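You operate a simulated robot arm through the tools that you are given. There is no shell and no other tool.

You are at the controls of a simulated robot arm. One attempt, no reset.

Task
Mill two ran hot: open its water valves, reset and restart at 800 rpm.
Fine: both of mill two's water valves first; Reset takes once it has cooled to 45 C; Start last; no new fault or trip; leave the other controls as they are.

It is judged by the outcome, as a careful person would: the job done as asked, and still so three seconds after it is handed in. It fails if anything else is knocked over, pushed out of place, dropped, spilled or broken.

Robot
A 6-joint arm with a two-finger parallel gripper, fixed in place. Base frame: the origin is on the floor under the middle of its stand, x ahead of it, y to its left, z up. Units: cm, degrees, N and s.
With the tool pointing down near the work surface it reaches from about 16 to 60 cm from the base axis. Its first joint turns from -115.0 to 115.0 degrees. Payload 4.2 kg.
The TCP is the grasp point between the finger pads, 2.3 cm short of the fingertips. In the tool frame z runs along the fingers and y along their closing line. The gripper opens to 9.4 cm. The fingers are 3.8 cm wide and 1 cm thick; the gripper's body (5.4 by 9.6 cm) begins 3.9 cm behind the TCP.
Orientation is that of the tool frame in the base frame, as [roll, pitch, yaw] about the fixed x, y, z axes, in that order (R = Rz(yaw) Ry(pitch) Rx(roll)). With the fingers straight down and closing along the base's y, the tool's x points along the base's -x, its y along +y and its z along -z.

Tools
- The arm moves only by the tool servo_tool. Its argument "targets" is a list of rows, each a list of 7 numbers: the shift along the base's x, y, z in units of 100 mm (1.0 is 100 mm), then the turn, a rotation vector about the base's x, y, z in units of 180 degrees (1.0 is 180 degrees), then the gripper command, from -1 (fully open) to 1 (shut), values between in proportion. In form: [[tx, ty, tz, wx, wy, wz, grip], ...]. A call has 1 to 20 rows; each row is the pose to reach, as a shift and turn from the pose commanded when the call began. A call with a number of a shift or a turn outside -1 to 1 is refused whole. A row lasts 0.2 s, in which the tool goes at most 5 cm and 8.6 degrees; a call with a longer step from one row to the next is refused whole, and so is a gripper value outside its range. A pose out of reach is approached as far as the arm can. The call stops where the force on the tool passes 90 N (or 10 N more than at its start, if that is more) or the arm is blocked; 0.2 s more then pass. The fingers move at their own pace (about 10.8 cm/s each) and stop on an object; they squeeze with about 36 N. The grip force told is the motor's: it shows also when the fingers shut on nothing. Time passes only in rows, and 0.2 s behind the last, so rows that repeat a pose let the fingers close. It gives the time, the measured TCP pose, the force on the tool (base axes), the opening and the grip force at its end, in the units of the frame above (readings bear some noise), with the torque about the TCP (base axes, N m) and any sound that the robot's microphone picked up, and new pictures: "pictures" is both (left out), scene, wrist or none.
- Cameras (640 x 400 px; columns grow to the right, rows downward): "scene" is fixed at [21.93, 50.14, 155.85]; the picture's right is [-0.76, -0.65, 0.00], its down [-0.43, 0.51, -0.75] and it looks along [0.48, -0.57, -0.66] (base axes); focal length 303 px, centre (320, 200). "wrist" rides on the gripper at [8.7, 1.6, -7.5] in the tool frame; the picture's right is [-0.18, 0.98, 0.00], its down [-0.58, -0.11, -0.81] and it looks along [-0.79, -0.15, 0.59] (tool axes); focal length 243 px, centre (320, 200). There is no depth. A picture from a camera that has moved, and an enlarged one, comes with that camera's place and axes in the base frame and with its lens.
- slide_trunk(by): slides the trunk up (or, below 0, down) by that many cm; the arm rides with it, the base frame stays. It gives what a move gives, with no picture.
- zoom(camera, box): a new picture of the part [left, top, right, bottom] of that camera's present view, enlarged. It takes no simulated time.
- hand_in(): hands the job in; it is judged then, once.

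Nothing tells you positions but the pictures and the camera data. Unless the task says otherwise, let go and move clear before handing in.

The tools are called after "Call:" by a JSON object that holds its "fn" and its "kwargs". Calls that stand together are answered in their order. servo_tool: Moves the arm, as the interface text tells. Its arguments: {"type":"object","properties":{"targets":{"type":"array"},"pictures":{"type":"string","enum":["both","scene","wrist","none"]}},"required":["targets"]} The other tools are called the same way: slide_trunk (by) moves the trunk up or down; zoom (camera, box) takes an enlarged picture of a part of a camera's view; hand_in () hands the job in.

At the start:

```text
time: 0.0
eef_pos: [35.76, 24.69, 136.27]
tcp_rot: [-179.9, 0.0, 180.0]
force: [1.1, -0.6, 0.5]
ft_torque: [0.01, -0.01, -0.01]
opening: 9.39
grasp_force: 0.0
trunk travel left (down, up): [-90.0, 9.0]
```

scene: 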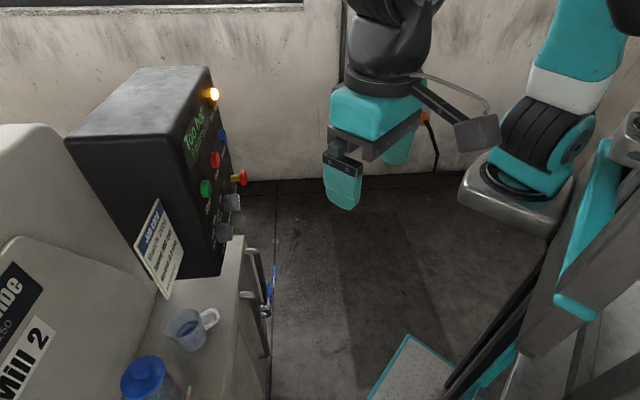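
wrist: 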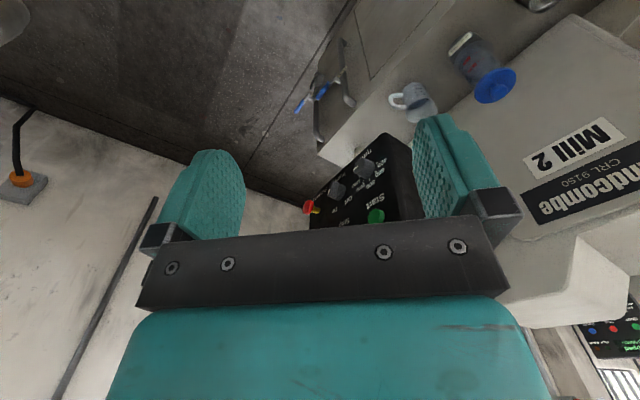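

I see a black control box with lights, buttons and knobs, beside a mill labelled "Mill 2", and a second panel at the wrist picture's right edge. I'll enlarge the views first to read the labels before moving anything.

Call:
{"fn": "zoom", "kwargs": {"camera": "scene", "box": [130, 70, 290, 300]}}

Call:
{"fn": "zoom", "kwargs": {"camera": "scene", "box": [0, 180, 320, 400]}}

Call:
{"fn": "zoom", "kwargs": {"camera": "wrist", "box": [280, 100, 480, 260]}}

Call:
{"fn": "zoom", "kwargs": {"camera": "wrist", "box": [500, 250, 640, 400]}}

```text
1.74 times, centred on (210, 185) of scene
camera zoom: at [21.93, 50.14, 155.85], right [-0.76, -0.65, 0.0], down [-0.43, 0.51, -0.75], along [0.48, -0.57, -0.66], focal length 528 px, centre (511, 226)
```

zoom: 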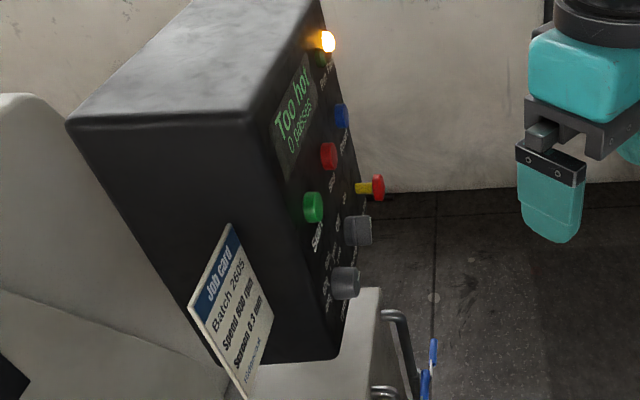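

```text
1.82 times, centred on (160, 290) of scene
camera zoom: at [21.93, 50.14, 155.85], right [-0.76, -0.65, 0.0], down [-0.43, 0.51, -0.75], along [0.48, -0.57, -0.66], focal length 552 px, centre (611, 36)
```

zoom: 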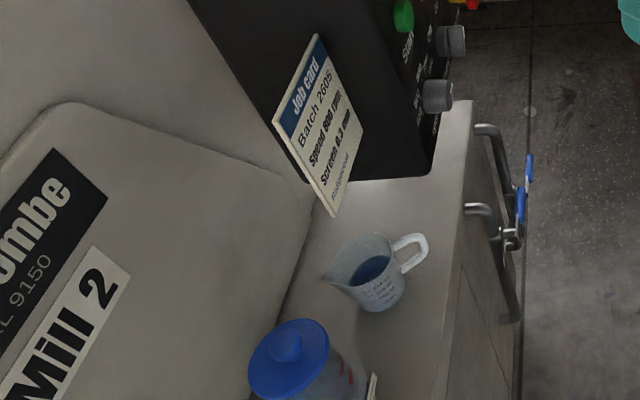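

```text
2.50 times, centred on (380, 180) of wrist
camera zoom: at [27.17, 26.37, 143.62], right [0.18, 0.98, 0.0], down [0.58, -0.11, 0.81], along [0.79, -0.15, -0.59], focal length 606 px, centre (170, 250)
```

zoom: 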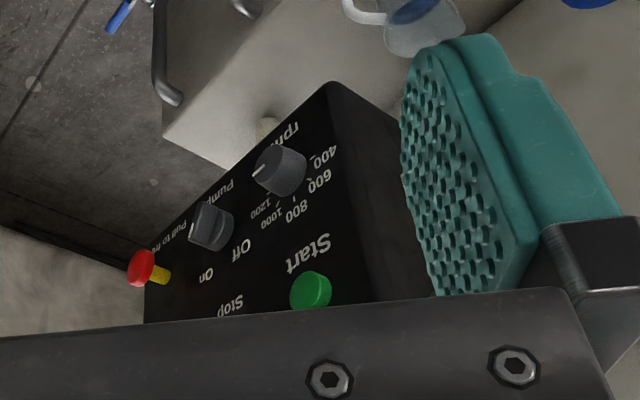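

```text
2.67 times, centred on (570, 325) of wrist
camera zoom: at [27.17, 26.37, 143.62], right [0.18, 0.98, 0.0], down [0.58, -0.11, 0.81], along [0.79, -0.15, -0.59], focal length 647 px, centre (-347, -133)
```

zoom: 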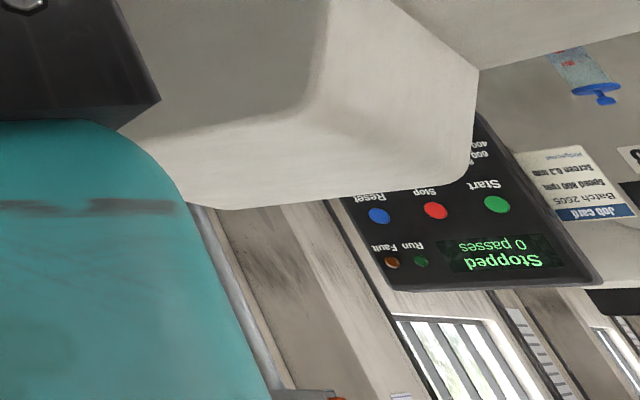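

The Mill 2 panel reads "Too hot", with its front face about 69 cm ahead at y≈30. The blue valve handles look to be low on the front of the cabinet. I'll enlarge the valves, the job card and the right side of the view.

Call:
{"fn": "zoom", "kwargs": {"camera": "scene", "box": [230, 230, 310, 330]}}

Call:
{"fn": "zoom", "kwargs": {"camera": "wrist", "box": [270, 50, 400, 150]}}

Call:
{"fn": "zoom", "kwargs": {"camera": "scene", "box": [180, 80, 260, 140]}}

Call:
{"fn": "zoom", "kwargs": {"camera": "wrist", "box": [420, 0, 640, 140]}}

Call:
{"fn": "zoom", "kwargs": {"camera": "scene", "box": [320, 240, 640, 400]}}

```text
4.00 times, centred on (270, 280) of scene
camera zoom: at [21.93, 50.14, 155.85], right [-0.76, -0.65, 0.0], down [-0.43, 0.51, -0.75], along [0.48, -0.57, -0.66], focal length 1213 px, centre (520, -120)
```

zoom: 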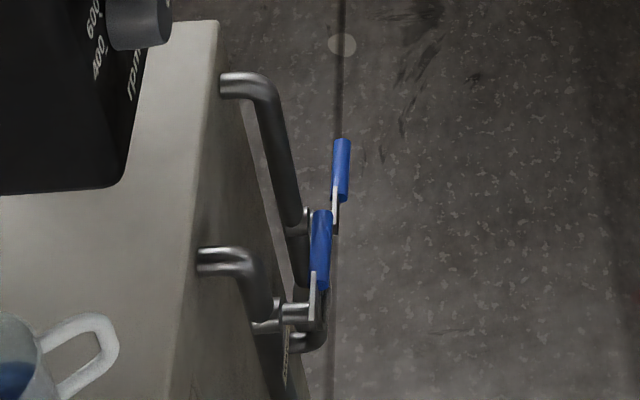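

```text
4.00 times, centred on (335, 100) of wrist
camera zoom: at [27.17, 26.37, 143.62], right [0.18, 0.98, 0.0], down [0.58, -0.11, 0.81], along [0.79, -0.15, -0.59], focal length 970 px, centre (260, 600)
```

zoom: 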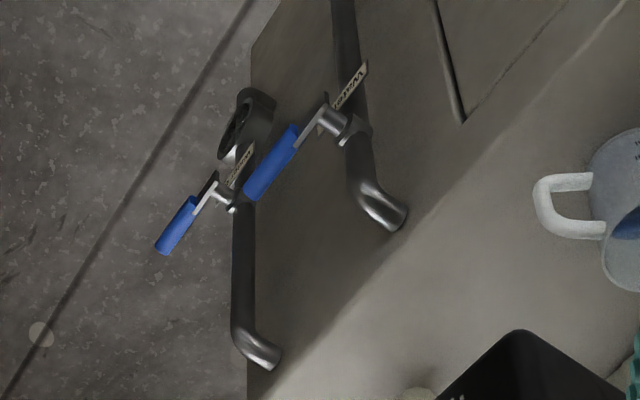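

```text
6.67 times, centred on (220, 110) of scene
camera zoom: at [21.93, 50.14, 155.85], right [-0.76, -0.65, 0.0], down [-0.43, 0.51, -0.75], along [0.48, -0.57, -0.66], focal length 2022 px, centre (987, 800)
```

zoom: 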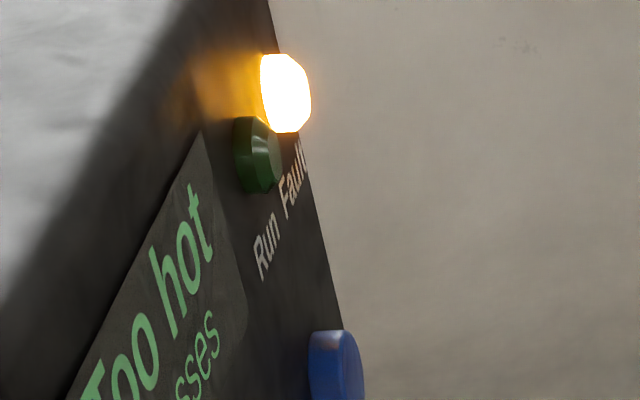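

```text
2.86 times, centred on (530, 70) of wrist
camera zoom: at [27.17, 26.37, 143.62], right [0.18, 0.98, 0.0], down [0.58, -0.11, 0.81], along [0.79, -0.15, -0.59], focal length 693 px, centre (-280, 571)
```

zoom: 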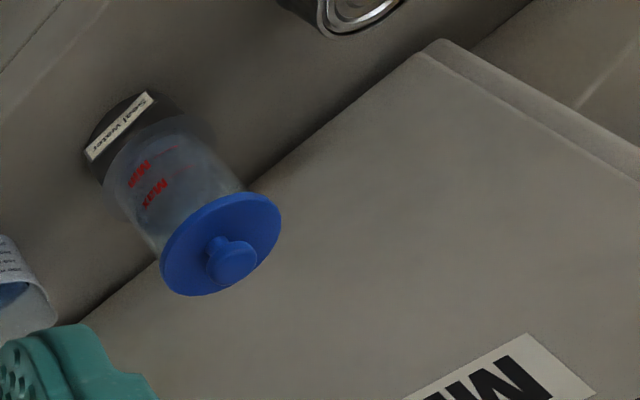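

```text
2.00 times, centred on (480, 320) of scene
camera zoom: at [21.93, 50.14, 155.85], right [-0.76, -0.65, 0.0], down [-0.43, 0.51, -0.75], along [0.48, -0.57, -0.66], focal length 607 px, centre (0, -40)
```

zoom: 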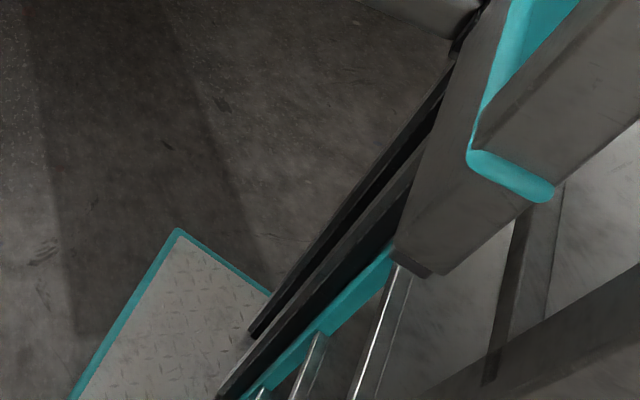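

Two pipes with blue lever valves and small "Water" tags come off the cabinet front, at roughly x 66–75, y 13–25, z 56–70. I'll lower the trunk partway so the wrist camera looks at them and the tags can be read.

Call:
{"fn": "slide_trunk", "kwargs": {"by": -40}}

```text
time: 3.8
eef_pos: [35.8, 24.74, 96.31]
tcp_rot: [-180.0, -0.1, -180.0]
force: [-0.3, 0.1, 0.7]
ft_torque: [0.01, 0.02, -0.05]
opening: 9.4
grasp_force: 0.0
trunk travel left (down, up): [-50.0, 49.0]
```

The trunk came down 40 cm cleanly, with the TCP now at z≈96. Next I look through the wrist camera at the valves.

Call:
{"fn": "servo_tool", "kwargs": {"targets": [[0, 0, 0, 0, 0, 0, -1]], "pictures": "both"}}

Call:
{"fn": "zoom", "kwargs": {"camera": "wrist", "box": [200, 20, 480, 200]}}

```text
time: 4.2
eef_pos: [35.73, 24.79, 96.33]
tcp_rot: [180.0, 0.0, 180.0]
force: [0.2, 0.3, 0.6]
ft_torque: [-0.02, -0.02, -0.02]
opening: 9.41
grasp_force: 0.0
trunk travel left (down, up): [-50.0, 49.0]
camera wrist: at [27.17, 26.37, 103.62], right [0.18, 0.98, 0.0], down [0.58, -0.11, 0.81], along [0.79, -0.15, -0.59], focal length 243 px, centre (320, 200)
```

scene: 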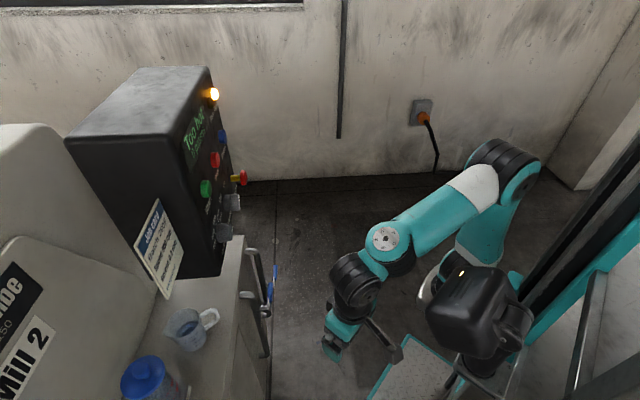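
wrist: 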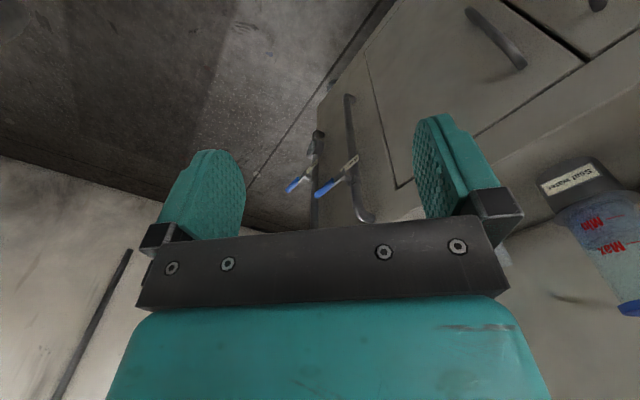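

```text
2.22 times, centred on (340, 110) of wrist
camera zoom: at [27.17, 26.37, 103.62], right [0.18, 0.98, 0.0], down [0.58, -0.11, 0.81], along [0.79, -0.15, -0.59], focal length 539 px, centre (276, 400)
```

zoom: 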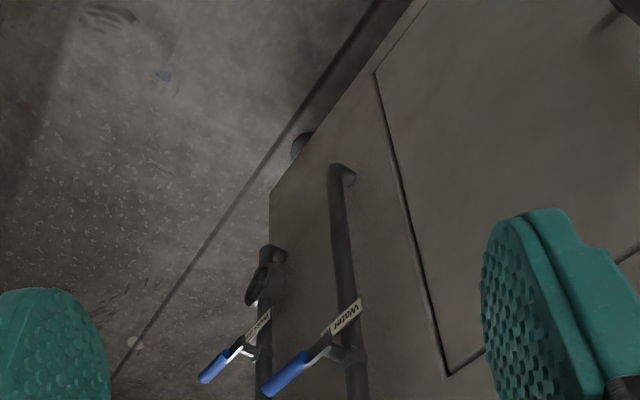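

The mill sits at an angle: its panel and cabinet face along about (-0.76, -0.65, 0). Both levers lie horizontally across vertical pipes, which means closed, with valve B near (64, 25, 72) and valve A near (77, 13, 58). I'll move forward a little and tip the tool level for a closer look.

Call:
{"fn": "servo_tool", "kwargs": {"targets": [[0.1, -0.04, 0, 0, -0.045, 0, 1], [0.2, -0.08, 0, 0, -0.09, 0, 1], [0.3, -0.12, 0, 0, -0.135, 0, 1], [0.4, -0.16, 0, 0, -0.18, 0, 1], [0.5, -0.2, 0, 0, -0.225, 0, 1], [0.6, -0.24, 0, 0, -0.27, 0, 1], [0.7, -0.28, 0, 0, -0.315, 0, 1], [0.8, -0.32, 0, 0, -0.36, 0, 1], [0.9, -0.36, 0, 0, -0.405, 0, 1], [1.0, -0.4, 0, 0, -0.45, 0, 1], [1.0, -0.4, 0, 0, -0.495, 0, 1], [1.0, -0.4, 0, 0, -0.5, 0, 1]], "pictures": "both"}}

```text
time: 5.7
eef_pos: [46.69, 19.29, 97.31]
tcp_rot: [176.6, 48.0, 168.3]
force: [-1.6, 0.9, 0.7]
ft_torque: [0.03, -0.02, -0.01]
opening: 0.01
grasp_force: 36.3
trunk travel left (down, up): [-50.0, 49.0]
stopped in row 7: the arm was blocked; the commanded pose is now the measured one
camera wrist: at [35.91, 22.76, 95.77], right [0.28, 0.94, 0.18], down [-0.23, -0.11, 0.97], along [0.93, -0.31, 0.19], focal length 243 px, centre (320, 200)
```

scene: 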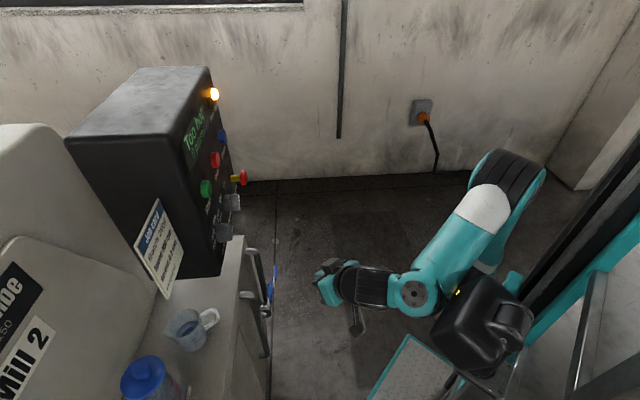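
wrist: 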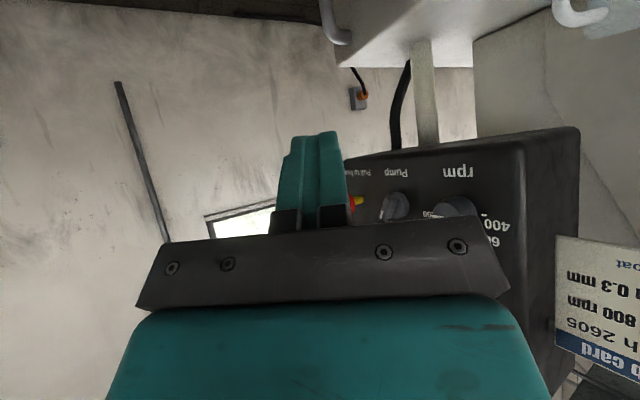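

The arm stopped at about 48° pitch with no load, so this looks like a joint limit rather than contact. I'll look closely at the arm's shape before picking another way to level the tool.

Call:
{"fn": "zoom", "kwargs": {"camera": "scene", "box": [300, 130, 580, 400]}}

Call:
{"fn": "zoom", "kwargs": {"camera": "wrist", "box": [320, 100, 640, 400]}}

```text
1.48 times, centred on (440, 265) of scene
camera zoom: at [21.93, 50.14, 155.85], right [-0.76, -0.65, 0.0], down [-0.43, 0.51, -0.75], along [0.48, -0.57, -0.66], focal length 449 px, centre (142, 104)
```

zoom: 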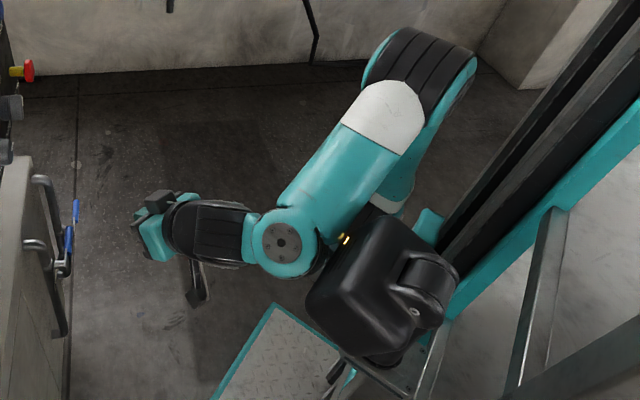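

```text
1.33 times, centred on (480, 250) of wrist
camera zoom: at [35.91, 22.76, 95.77], right [0.28, 0.94, 0.18], down [-0.23, -0.11, 0.97], along [0.93, -0.31, 0.19], focal length 324 px, centre (107, 133)
```

zoom: 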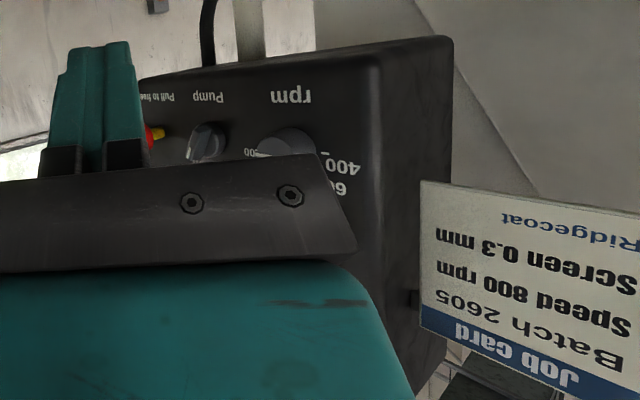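

The arm's azimuth is about 22°, but the tool was pitching out of that plane, which probably drove a wrist joint to its limit. I'll first yaw the tool into the arm's radial direction, then pitch it up in that plane in small steps.

Call:
{"fn": "servo_tool", "kwargs": {"targets": [[0, 0, 0, 0, 0, 0.04, 1], [0, 0, 0, 0, 0, 0.08, 1], [0, 0, 0, 0, 0, 0.12, 1], [0, 0, 0, 0, 0, 0.16, 1]], "pictures": "both"}}

```text
time: 6.7
eef_pos: [46.63, 19.51, 97.11]
tcp_rot: [177.1, 47.9, -161.8]
force: [-0.2, 0.4, -0.3]
ft_torque: [0.02, -0.02, -0.02]
opening: 0.03
grasp_force: 35.5
trunk travel left (down, up): [-50.0, 49.0]
camera wrist: at [35.29, 17.17, 95.54], right [-0.22, 0.96, 0.17], down [-0.15, -0.21, 0.97], along [0.96, 0.19, 0.19], focal length 243 px, centre (320, 200)
```

scene: 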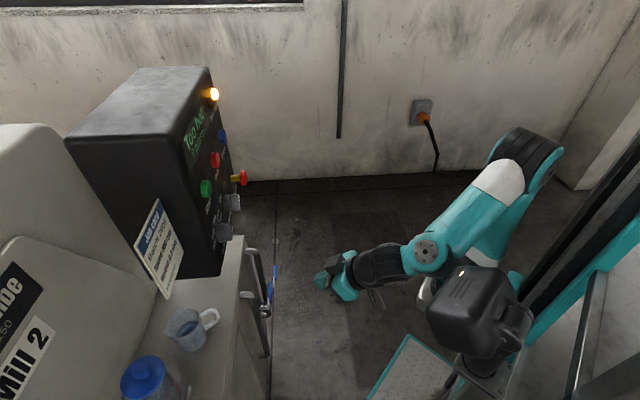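
wrist: 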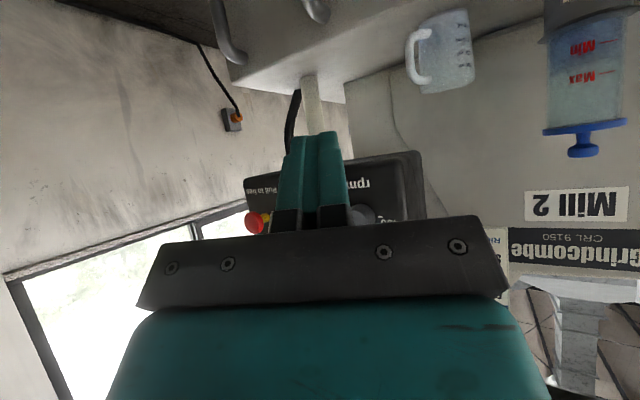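

The yaw went through fine. Now I pitch up toward level in the radial plane.

Call:
{"fn": "servo_tool", "kwargs": {"targets": [[0, 0, 0, 0.0155, -0.0384, 0, 1], [0, 0, 0, 0.031, -0.0768, 0, 1], [0, 0, 0, 0.0465, -0.1152, 0, 1], [0, 0, 0, 0.062, -0.1536, 0, 1], [0, 0, 0, 0.0775, -0.192, 0, 1], [0, 0, 0, 0.0875, -0.2163, 0, 1]], "pictures": "both"}}

```text
time: 8.1
eef_pos: [47.7, 21.1, 98.71]
tcp_rot: [103.9, 87.1, 126.1]
force: [0.3, -0.3, 0.2]
ft_torque: [0.01, 0.0, -0.01]
opening: 0.02
grasp_force: 35.8
out of reach, approached as far as the arm can: row 4, 5, 6
trunk travel left (down, up): [-50.0, 49.0]
camera wrist: at [39.93, 20.16, 90.15], right [-0.37, 0.9, 0.23], down [-0.69, -0.43, 0.59], along [0.63, 0.05, 0.78], focal length 243 px, centre (320, 200)
```

scene: 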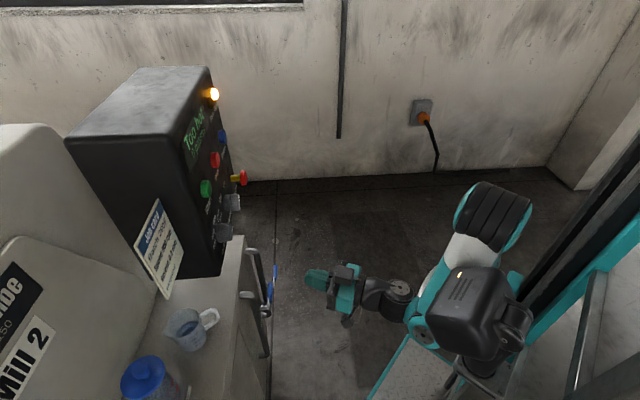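
wrist: 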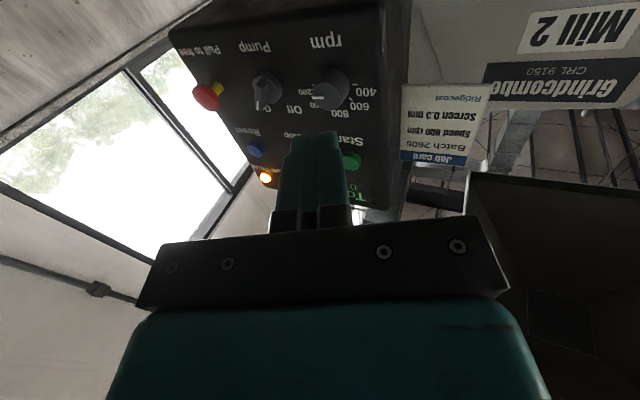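

The tool is now nearly level, pointing about 22° off the x axis, and the panel is in the wrist view. I'll enlarge it to read the knobs and display.

Call:
{"fn": "zoom", "kwargs": {"camera": "wrist", "box": [170, 0, 410, 200]}}

Call:
{"fn": "zoom", "kwargs": {"camera": "wrist", "box": [240, 40, 400, 140]}}

Call:
{"fn": "zoom", "kwargs": {"camera": "scene", "box": [270, 170, 550, 400]}}

```text
2.00 times, centred on (290, 100) of wrist
camera zoom: at [39.93, 20.16, 90.15], right [-0.37, 0.9, 0.23], down [-0.69, -0.43, 0.59], along [0.63, 0.05, 0.78], focal length 485 px, centre (380, 400)
```

zoom: 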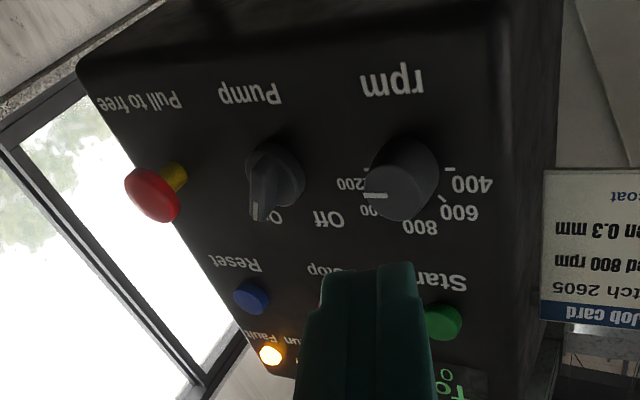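

```text
4.00 times, centred on (320, 90) of wrist
camera zoom: at [39.93, 20.16, 90.15], right [-0.37, 0.9, 0.23], down [-0.69, -0.43, 0.59], along [0.63, 0.05, 0.78], focal length 970 px, centre (320, 640)
```

zoom: 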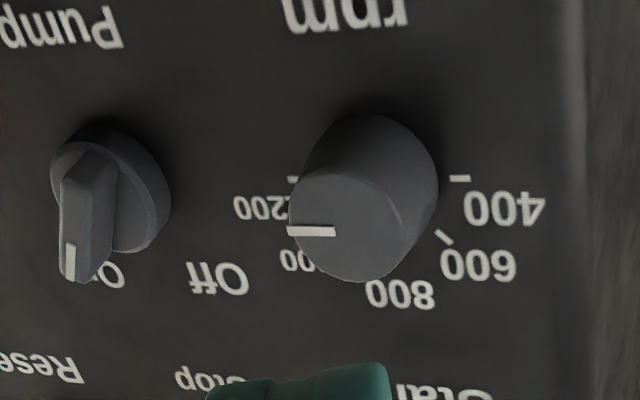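

```text
1.74 times, centred on (410, 285) of scene
camera zoom: at [21.93, 50.14, 155.85], right [-0.76, -0.65, 0.0], down [-0.43, 0.51, -0.75], along [0.48, -0.57, -0.66], focal length 528 px, centre (164, 52)
```

zoom: 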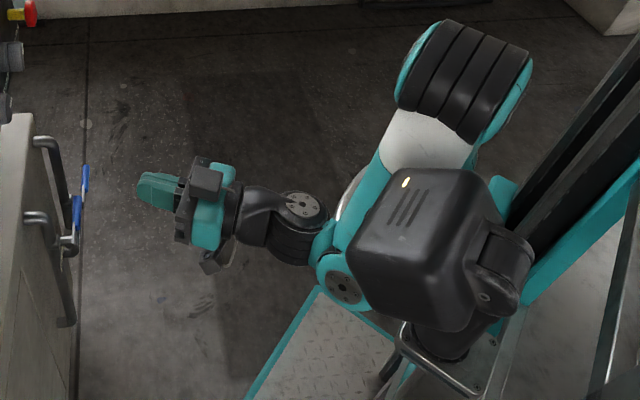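

The rpm knob points to 1200 and must go to 800 (straight up), and the pump pointer appears to be at On. I'll do the valves first, so I lower the trunk further to view them from slightly below.

Call:
{"fn": "slide_trunk", "kwargs": {"by": -40}}

Call:
{"fn": "servo_tool", "kwargs": {"targets": [[0, 0, 0, 0, 0, 0, 1]], "pictures": "both"}}

Call:
{"fn": "zoom", "kwargs": {"camera": "wrist", "box": [160, 0, 480, 200]}}

```text
time: 11.9
eef_pos: [47.68, 21.04, 58.67]
tcp_rot: [105.8, 87.1, 128.0]
force: [-0.5, -0.4, -0.1]
ft_torque: [-0.04, 0.01, -0.01]
opening: 0.0
grasp_force: 35.9
trunk travel left (down, up): [-10.0, 89.0]
```

```text
time: 12.3
eef_pos: [47.8, 21.12, 58.72]
tcp_rot: [105.8, 87.1, 128.0]
force: [0.0, 0.3, 0.1]
ft_torque: [-0.03, 0.0, 0.0]
opening: 0.0
grasp_force: 36.0
trunk travel left (down, up): [-10.0, 89.0]
camera wrist: at [39.95, 20.12, 50.16], right [-0.36, 0.9, 0.23], down [-0.69, -0.43, 0.59], along [0.63, 0.05, 0.78], focal length 243 px, centre (320, 200)
```

scene: 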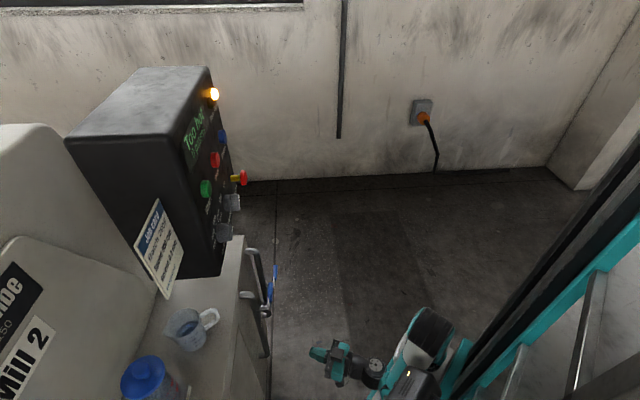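
wrist: 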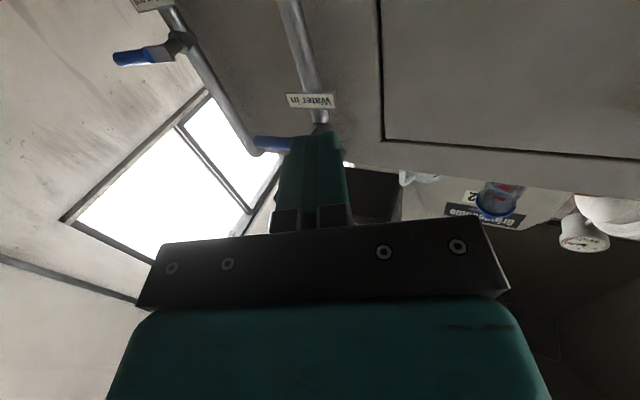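

```text
2.00 times, centred on (320, 100) of wrist
camera zoom: at [39.95, 20.12, 50.16], right [-0.36, 0.9, 0.23], down [-0.69, -0.43, 0.59], along [0.63, 0.05, 0.78], focal length 485 px, centre (320, 400)
```

zoom: 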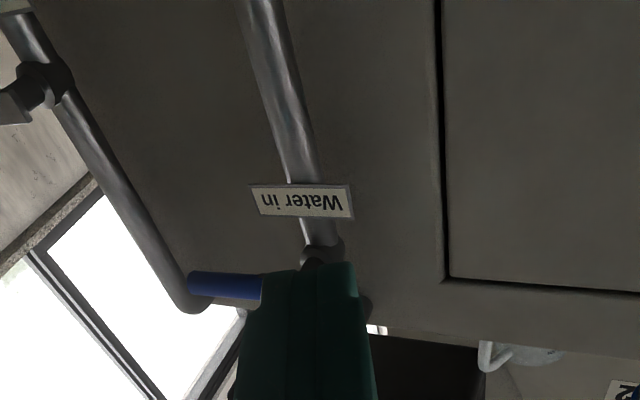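

Valve B's tag reads "Water in", with its lever pointing right across the pipe, and valve A is to the right with a similar lever. I'll move the camera sideways to get a second view for triangulation and to read A's tag.

Call:
{"fn": "servo_tool", "kwargs": {"targets": [[0.0, -0.4, 0, 0, 0, 0, 1], [0.0, -0.8, -0.1, 0, 0, 0, 1], [0.0, -1.0, -0.2, 0, 0, 0, 1]], "pictures": "wrist"}}

Call:
{"fn": "zoom", "kwargs": {"camera": "wrist", "box": [160, 0, 480, 200]}}

```text
time: 13.1
eef_pos: [51.03, 19.36, 59.47]
tcp_rot: [106.0, 87.0, 128.3]
force: [0.9, 0.5, 0.0]
ft_torque: [0.03, 0.0, 0.02]
opening: 0.0
grasp_force: 36.0
out of reach, approached as far as the arm can: row 1, 2, 3
trunk travel left (down, up): [-10.0, 89.0]
camera wrist: at [43.18, 18.36, 50.99], right [-0.36, 0.9, 0.23], down [-0.69, -0.43, 0.59], along [0.63, 0.05, 0.78], focal length 243 px, centre (320, 200)
```

wrist: 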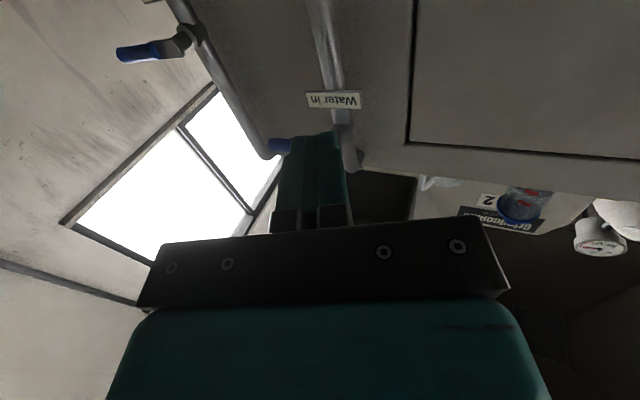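

```text
2.00 times, centred on (320, 100) of wrist
camera zoom: at [43.18, 18.36, 50.99], right [-0.36, 0.9, 0.23], down [-0.69, -0.43, 0.59], along [0.63, 0.05, 0.78], focal length 485 px, centre (320, 400)
```

zoom: 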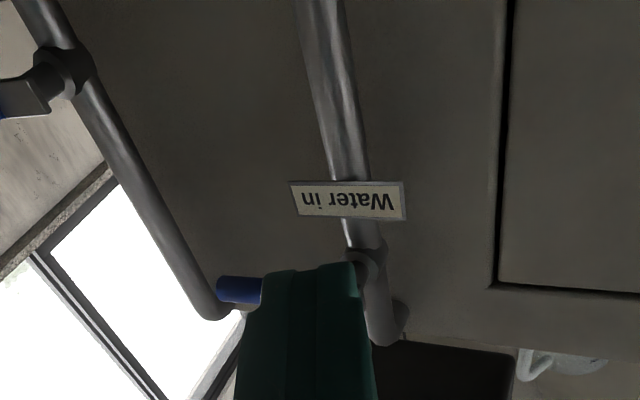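

B's lever tip is near (71, 17, 70), and A's is near (83, 5.5, 58) with its pivot near (76.5, 13, 58). The arm can't keep the tool level close in, so I'll extend it forward and see where it settles.

Call:
{"fn": "servo_tool", "kwargs": {"targets": [[0.4, 0, 0.2, 0, 0, 0, 1], [0.8, 0, 0.4, 0, 0, 0, 1], [1.0, 0, 0.5, 0, 0, 0, 1]], "pictures": "both"}}

Call:
{"fn": "zoom", "kwargs": {"camera": "wrist", "box": [100, 0, 420, 200]}}

```text
time: 13.9
eef_pos: [60.99, 19.53, 64.56]
tcp_rot: [104.2, 87.0, 126.5]
force: [-0.2, 0.2, 0.2]
ft_torque: [0.03, 0.0, 0.0]
opening: 0.0
grasp_force: 35.8
trunk travel left (down, up): [-10.0, 89.0]
camera wrist: at [53.24, 18.54, 55.95], right [-0.36, 0.9, 0.23], down [-0.69, -0.43, 0.59], along [0.63, 0.05, 0.78], focal length 243 px, centre (320, 200)
```

scene: 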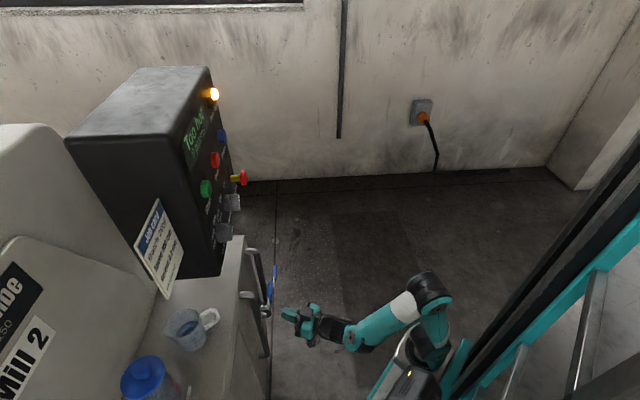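
wrist: 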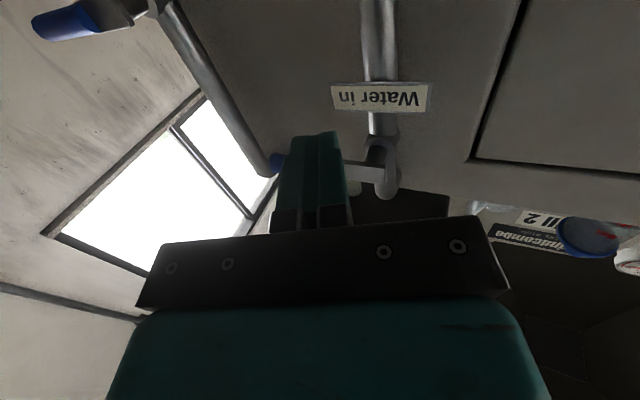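

```text
2.00 times, centred on (260, 100) of wrist
camera zoom: at [53.24, 18.54, 55.95], right [-0.36, 0.9, 0.23], down [-0.69, -0.43, 0.59], along [0.63, 0.05, 0.78], focal length 485 px, centre (440, 400)
```

zoom: 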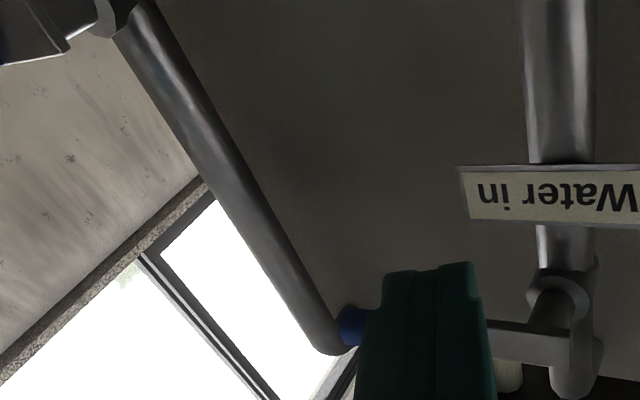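

Shifts now start from the pose actually reached. B's lever solves to pivot (64.6, 25.0, 70.3) and tip (71.3, 17.1, 70.2), so I'll slide the closed fingers under its handle, about 3 cm below.

Call:
{"fn": "servo_tool", "kwargs": {"targets": [[0.36, -0.01, 0, 0, 0, 0, 1], [0.72, -0.02, 0, 0, 0, 0, 1], [0.72, -0.02, 0, 0, 0, 0, 1]], "pictures": "both"}}

Call:
{"fn": "zoom", "kwargs": {"camera": "wrist", "box": [160, 50, 480, 250]}}

Call:
{"fn": "zoom", "kwargs": {"camera": "scene", "box": [220, 240, 340, 360]}}

```text
time: 14.7
eef_pos: [68.21, 19.04, 64.61]
tcp_rot: [105.7, 87.1, 127.9]
force: [1.0, 0.3, 0.4]
ft_torque: [-0.01, -0.01, 0.01]
opening: 0.0
grasp_force: 36.1
trunk travel left (down, up): [-10.0, 89.0]
camera wrist: at [60.46, 18.18, 56.07], right [-0.36, 0.9, 0.23], down [-0.69, -0.43, 0.59], along [0.63, 0.05, 0.78], focal length 243 px, centre (320, 200)
```

scene: 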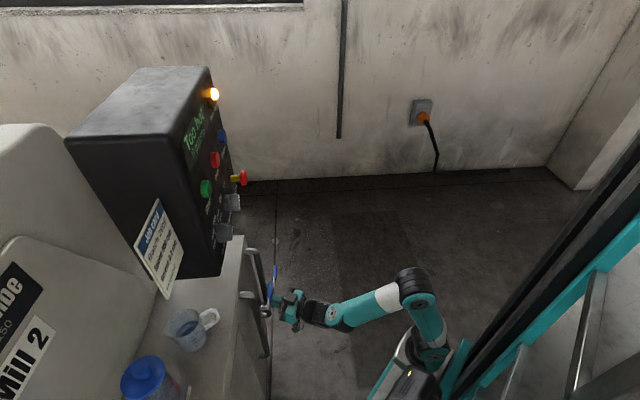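
wrist: 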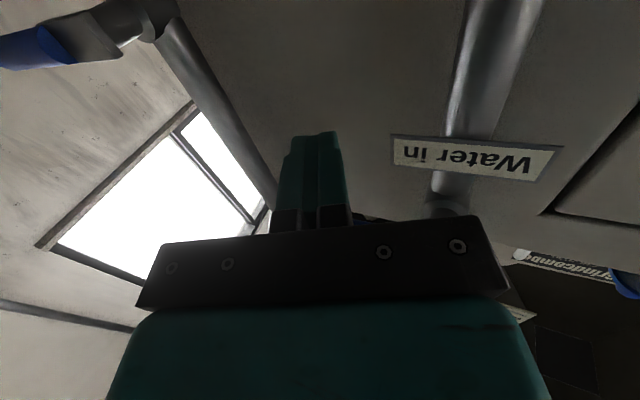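

```text
2.00 times, centred on (320, 150) of wrist
camera zoom: at [60.46, 18.18, 56.07], right [-0.36, 0.9, 0.23], down [-0.69, -0.43, 0.59], along [0.63, 0.05, 0.78], focal length 485 px, centre (320, 300)
```

zoom: 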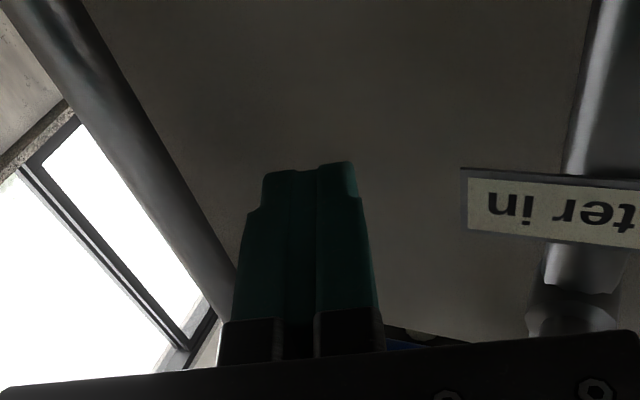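

```text
3.33 times, centred on (280, 300) of scene
camera zoom: at [21.93, 50.14, 155.85], right [-0.76, -0.65, 0.0], down [-0.43, 0.51, -0.75], along [0.48, -0.57, -0.66], focal length 1011 px, centre (453, -133)
```

zoom: 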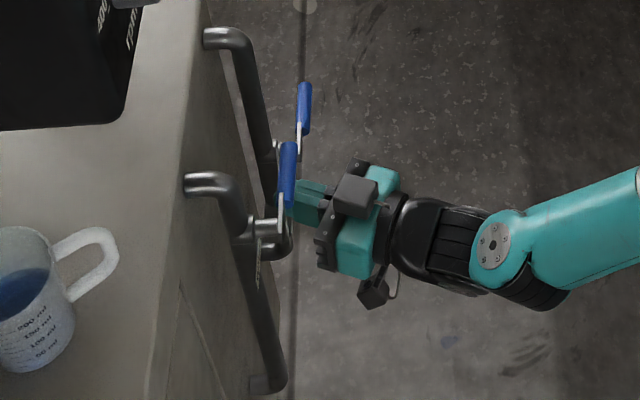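

The scene picture shows lever B edge-on with the fingertips just beneath its blue handle. I'll lift gently by a small amount to find out whether it turns upward.

Call:
{"fn": "servo_tool", "kwargs": {"targets": [[0, 0, 0.1, 0, 0, 0, 1], [0, 0, 0.2, 0, 0, 0, 1], [0, 0, 0.27, 0, 0, 0, 1], [0, 0, 0.31, 0, 0, 0, 1], [0, 0, 0.35, 0, 0, 0, 1]], "pictures": "scene"}}

Call:
{"fn": "zoom", "kwargs": {"camera": "scene", "box": [220, 240, 340, 360]}}

```text
time: 15.9
eef_pos: [68.16, 19.13, 67.95]
tcp_rot: [105.4, 87.0, 127.7]
force: [2.5, -1.6, -4.8]
ft_torque: [-0.05, 0.09, -0.04]
opening: 0.01
grasp_force: 36.1
trunk travel left (down, up): [-10.0, 89.0]
```

scene: 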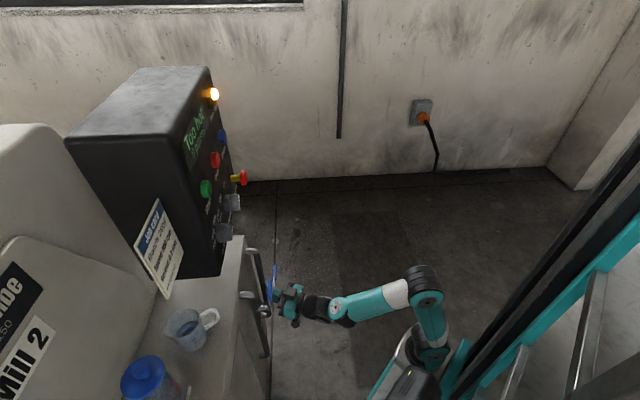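

```text
3.33 times, centred on (280, 300) of scene
camera zoom: at [21.93, 50.14, 155.85], right [-0.76, -0.65, 0.0], down [-0.43, 0.51, -0.75], along [0.48, -0.57, -0.66], focal length 1011 px, centre (453, -133)
```

zoom: 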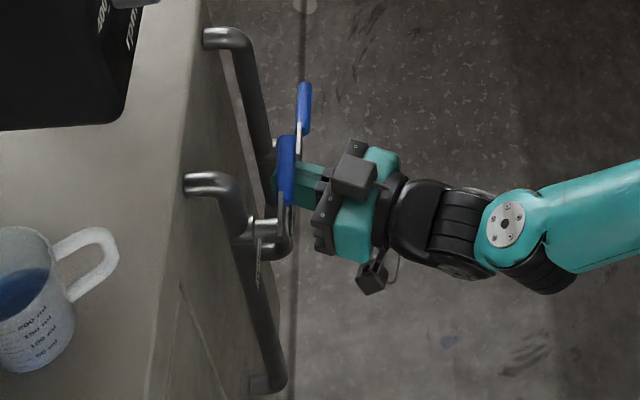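

Lever B gave only about 5 N and its tip has shifted slightly upward, so it appears to turn up freely. I'll follow the arc a little further and check again.

Call:
{"fn": "servo_tool", "kwargs": {"targets": [[-0.001, 0.001, 0.035, 0, 0, 0, 1], [-0.003, 0.003, 0.07, 0, 0, 0, 1], [-0.007, 0.008, 0.12, 0, 0, 0, 1], [-0.012, 0.014, 0.175, 0, 0, 0, 1]], "pictures": "scene"}}

Call:
{"fn": "zoom", "kwargs": {"camera": "scene", "box": [220, 240, 340, 360]}}

```text
time: 16.9
eef_pos: [68.0, 19.4, 69.73]
tcp_rot: [105.0, 87.0, 127.3]
force: [-0.8, -2.0, -3.2]
ft_torque: [0.02, -0.04, 0.03]
opening: 0.01
grasp_force: 35.8
trunk travel left (down, up): [-10.0, 89.0]
```

scene: 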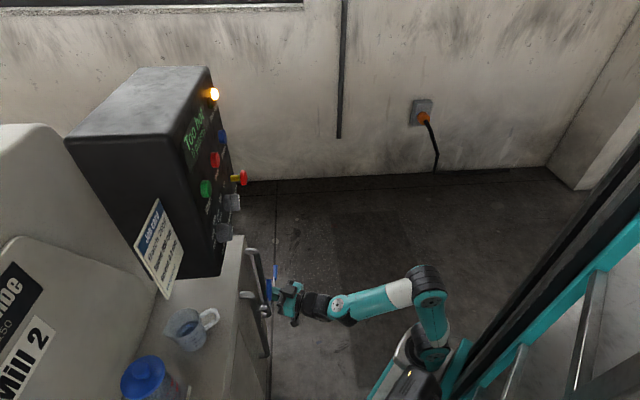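

```text
3.33 times, centred on (280, 300) of scene
camera zoom: at [21.93, 50.14, 155.85], right [-0.76, -0.65, 0.0], down [-0.43, 0.51, -0.75], along [0.48, -0.57, -0.66], focal length 1011 px, centre (453, -133)
```

zoom: 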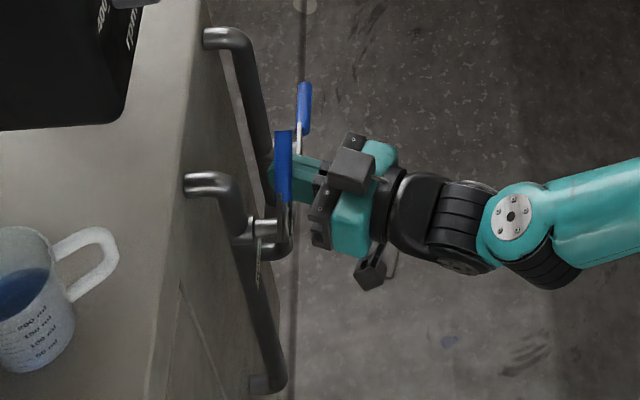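

The lever follows smoothly with about 4 N, so upward is the right direction. I'll continue along the arc to about 60°.

Call:
{"fn": "servo_tool", "kwargs": {"targets": [[-0.01, 0.012, 0.052, 0, 0, 0, 1], [-0.0204, 0.0241, 0.1007, 0, 0, 0, 1], [-0.035, 0.042, 0.149, 0, 0, 0, 1], [-0.0518, 0.061, 0.1944, 0, 0, 0, 1], [-0.0715, 0.0845, 0.238, 0, 0, 0, 1], [-0.0933, 0.11, 0.2782, 0, 0, 0, 1], [-0.1175, 0.1385, 0.315, 0, 0, 0, 1], [-0.1436, 0.1693, 0.3496, 0, 0, 0, 1]], "pictures": "both"}}

Call:
{"fn": "zoom", "kwargs": {"camera": "scene", "box": [220, 240, 340, 360]}}

```text
time: 18.7
eef_pos: [66.51, 20.95, 73.18]
tcp_rot: [105.2, 87.1, 127.4]
force: [-0.5, -1.9, -1.9]
ft_torque: [0.0, 0.03, 0.01]
opening: 0.0
grasp_force: 36.5
trunk travel left (down, up): [-10.0, 89.0]
camera wrist: at [58.77, 20.08, 64.66], right [-0.36, 0.9, 0.23], down [-0.69, -0.43, 0.59], along [0.63, 0.05, 0.78], focal length 243 px, centre (320, 200)
```

scene: 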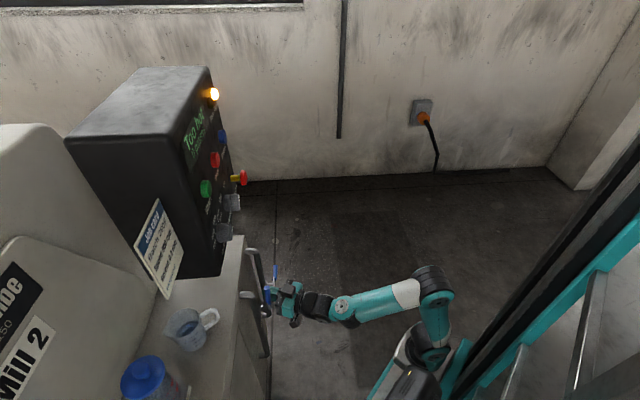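
wrist: 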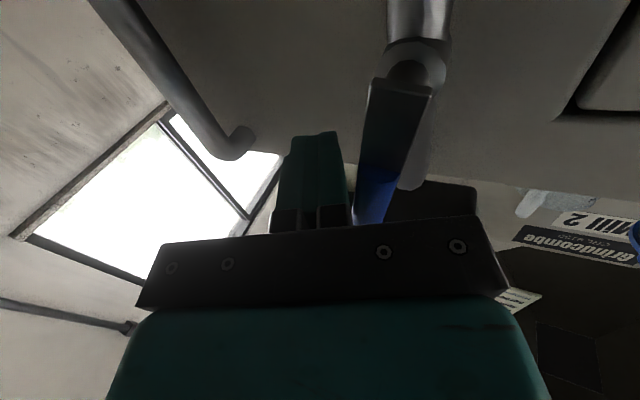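

```text
3.33 times, centred on (280, 300) of scene
camera zoom: at [21.93, 50.14, 155.85], right [-0.76, -0.65, 0.0], down [-0.43, 0.51, -0.75], along [0.48, -0.57, -0.66], focal length 1011 px, centre (453, -133)
```

zoom: 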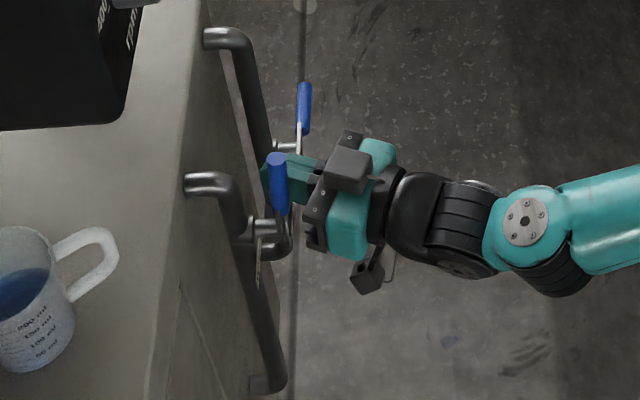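

Lever B is at roughly 60° and still moving freely. I'll take it to vertical and watch the force for its stop.

Call:
{"fn": "servo_tool", "kwargs": {"targets": [[-0.028, 0.033, 0.029, 0, 0, 0, 1], [-0.0575, 0.0678, 0.0568, 0, 0, 0, 1], [-0.089, 0.105, 0.078, 0, 0, 0, 1], [-0.1205, 0.1422, 0.0974, 0, 0, 0, 1], [-0.154, 0.181, 0.11, 0, 0, 0, 1], [-0.1871, 0.2207, 0.1204, 0, 0, 0, 1]], "pictures": "both"}}

Call:
{"fn": "zoom", "kwargs": {"camera": "scene", "box": [220, 240, 340, 360]}}

Call:
{"fn": "zoom", "kwargs": {"camera": "wrist", "box": [240, 20, 480, 240]}}

```text
time: 20.1
eef_pos: [65.63, 21.68, 74.02]
tcp_rot: [122.5, 87.9, 141.9]
force: [21.1, -31.6, -7.1]
ft_torque: [-0.68, -0.48, 0.04]
opening: 0.0
grasp_force: 36.4
trunk travel left (down, up): [-10.0, 89.0]
stopped in row 6: the force on the tool passed its limit at 93 N (the readings are from after the stop); the commanded pose is now the measured one
camera wrist: at [57.79, 20.97, 65.52], right [-0.32, 0.92, 0.21], down [-0.71, -0.38, 0.59], along [0.63, 0.04, 0.78], focal length 243 px, centre (320, 200)
```

scene: 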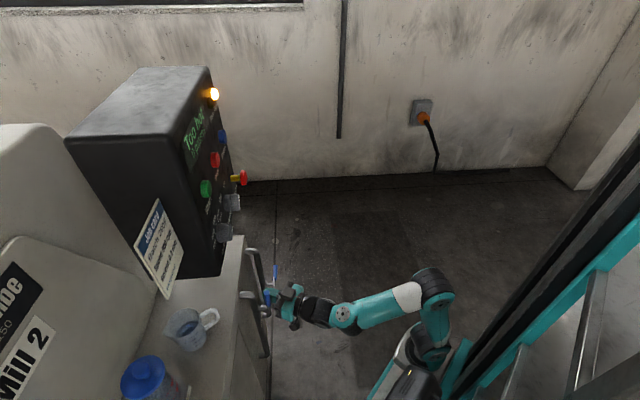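
wrist: 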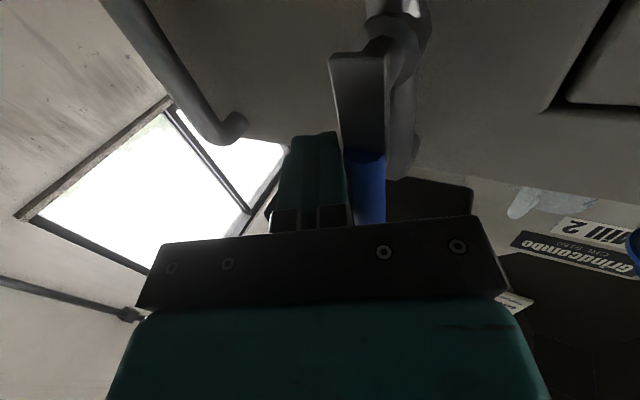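

```text
3.33 times, centred on (280, 300) of scene
camera zoom: at [21.93, 50.14, 155.85], right [-0.76, -0.65, 0.0], down [-0.43, 0.51, -0.75], along [0.48, -0.57, -0.66], focal length 1011 px, centre (453, -133)
```

zoom: 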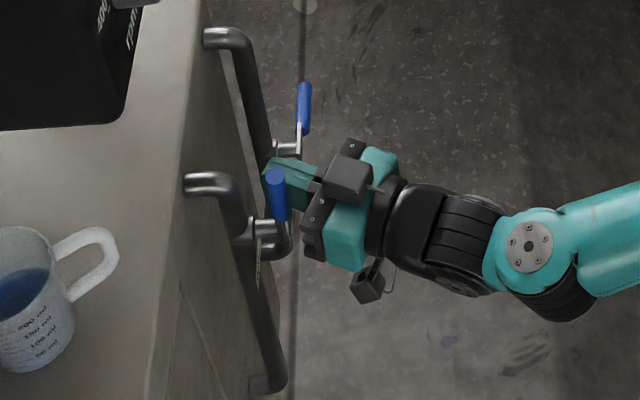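

```text
1.82 times, centred on (360, 130) of wrist
camera zoom: at [57.79, 20.97, 65.52], right [-0.32, 0.92, 0.21], down [-0.71, -0.38, 0.59], along [0.63, 0.04, 0.78], focal length 441 px, centre (247, 327)
```

zoom: 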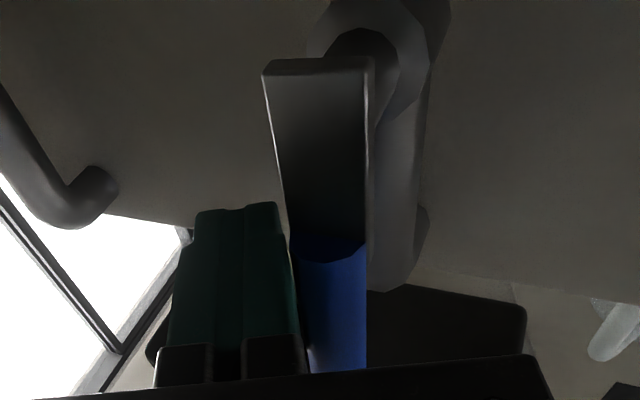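

Lever B hit its stop at vertical, in line with its pipe. I'll ease off sideways, back out, and check that it stays there.

Call:
{"fn": "servo_tool", "kwargs": {"targets": [[0.065, -0.076, 0, 0, 0, 0, 1], [-0.25, -0.23, 0, 0, 0, 0, 1], [-0.6, -0.38, 0, 0, 0, 0, 1], [-0.6, -0.38, -0.3, 0, 0, 0, 1]], "pictures": "both"}}

Call:
{"fn": "zoom", "kwargs": {"camera": "scene", "box": [220, 240, 340, 360]}}

Call:
{"fn": "zoom", "kwargs": {"camera": "wrist", "box": [80, 0, 480, 220]}}

```text
time: 21.1
eef_pos: [59.32, 18.22, 71.37]
tcp_rot: [113.8, 87.8, 133.8]
force: [0.8, 0.4, 0.5]
ft_torque: [0.02, 0.02, 0.01]
opening: 0.0
grasp_force: 36.3
trunk travel left (down, up): [-10.0, 89.0]
camera wrist: at [51.57, 17.4, 62.77], right [-0.33, 0.92, 0.22], down [-0.7, -0.4, 0.59], along [0.63, 0.04, 0.78], focal length 243 px, centre (320, 200)
```

scene: 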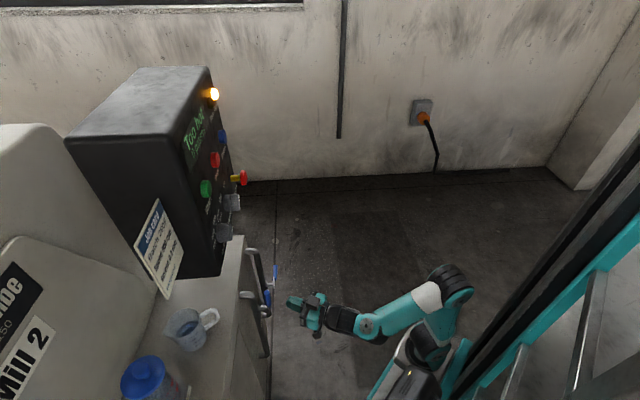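
wrist: 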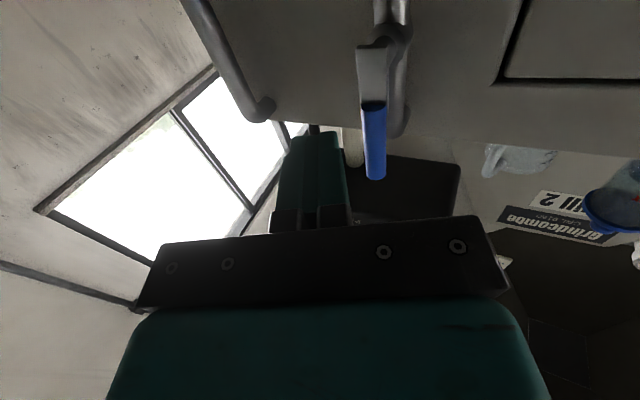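

```text
3.33 times, centred on (280, 300) of scene
camera zoom: at [21.93, 50.14, 155.85], right [-0.76, -0.65, 0.0], down [-0.43, 0.51, -0.75], along [0.48, -0.57, -0.66], focal length 1011 px, centre (453, -133)
```

zoom: 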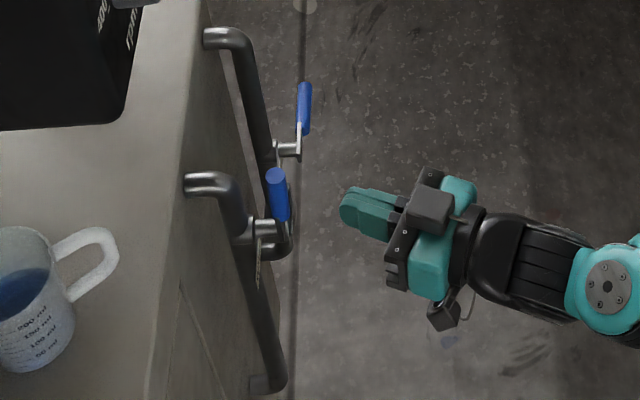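

```text
1.60 times, centred on (280, 110) of wrist
camera zoom: at [51.57, 17.4, 62.77], right [-0.33, 0.92, 0.22], down [-0.7, -0.4, 0.59], along [0.63, 0.04, 0.78], focal length 388 px, centre (384, 344)
```

zoom: 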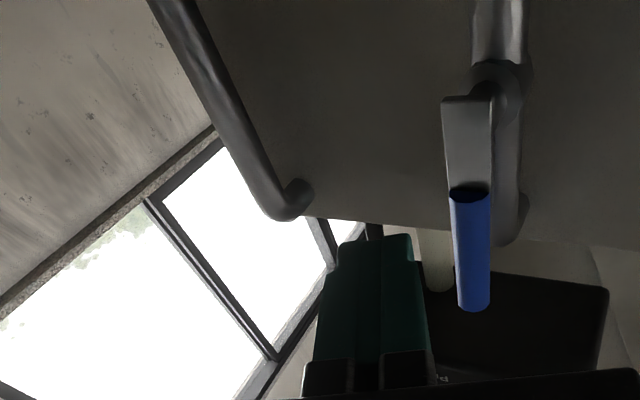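

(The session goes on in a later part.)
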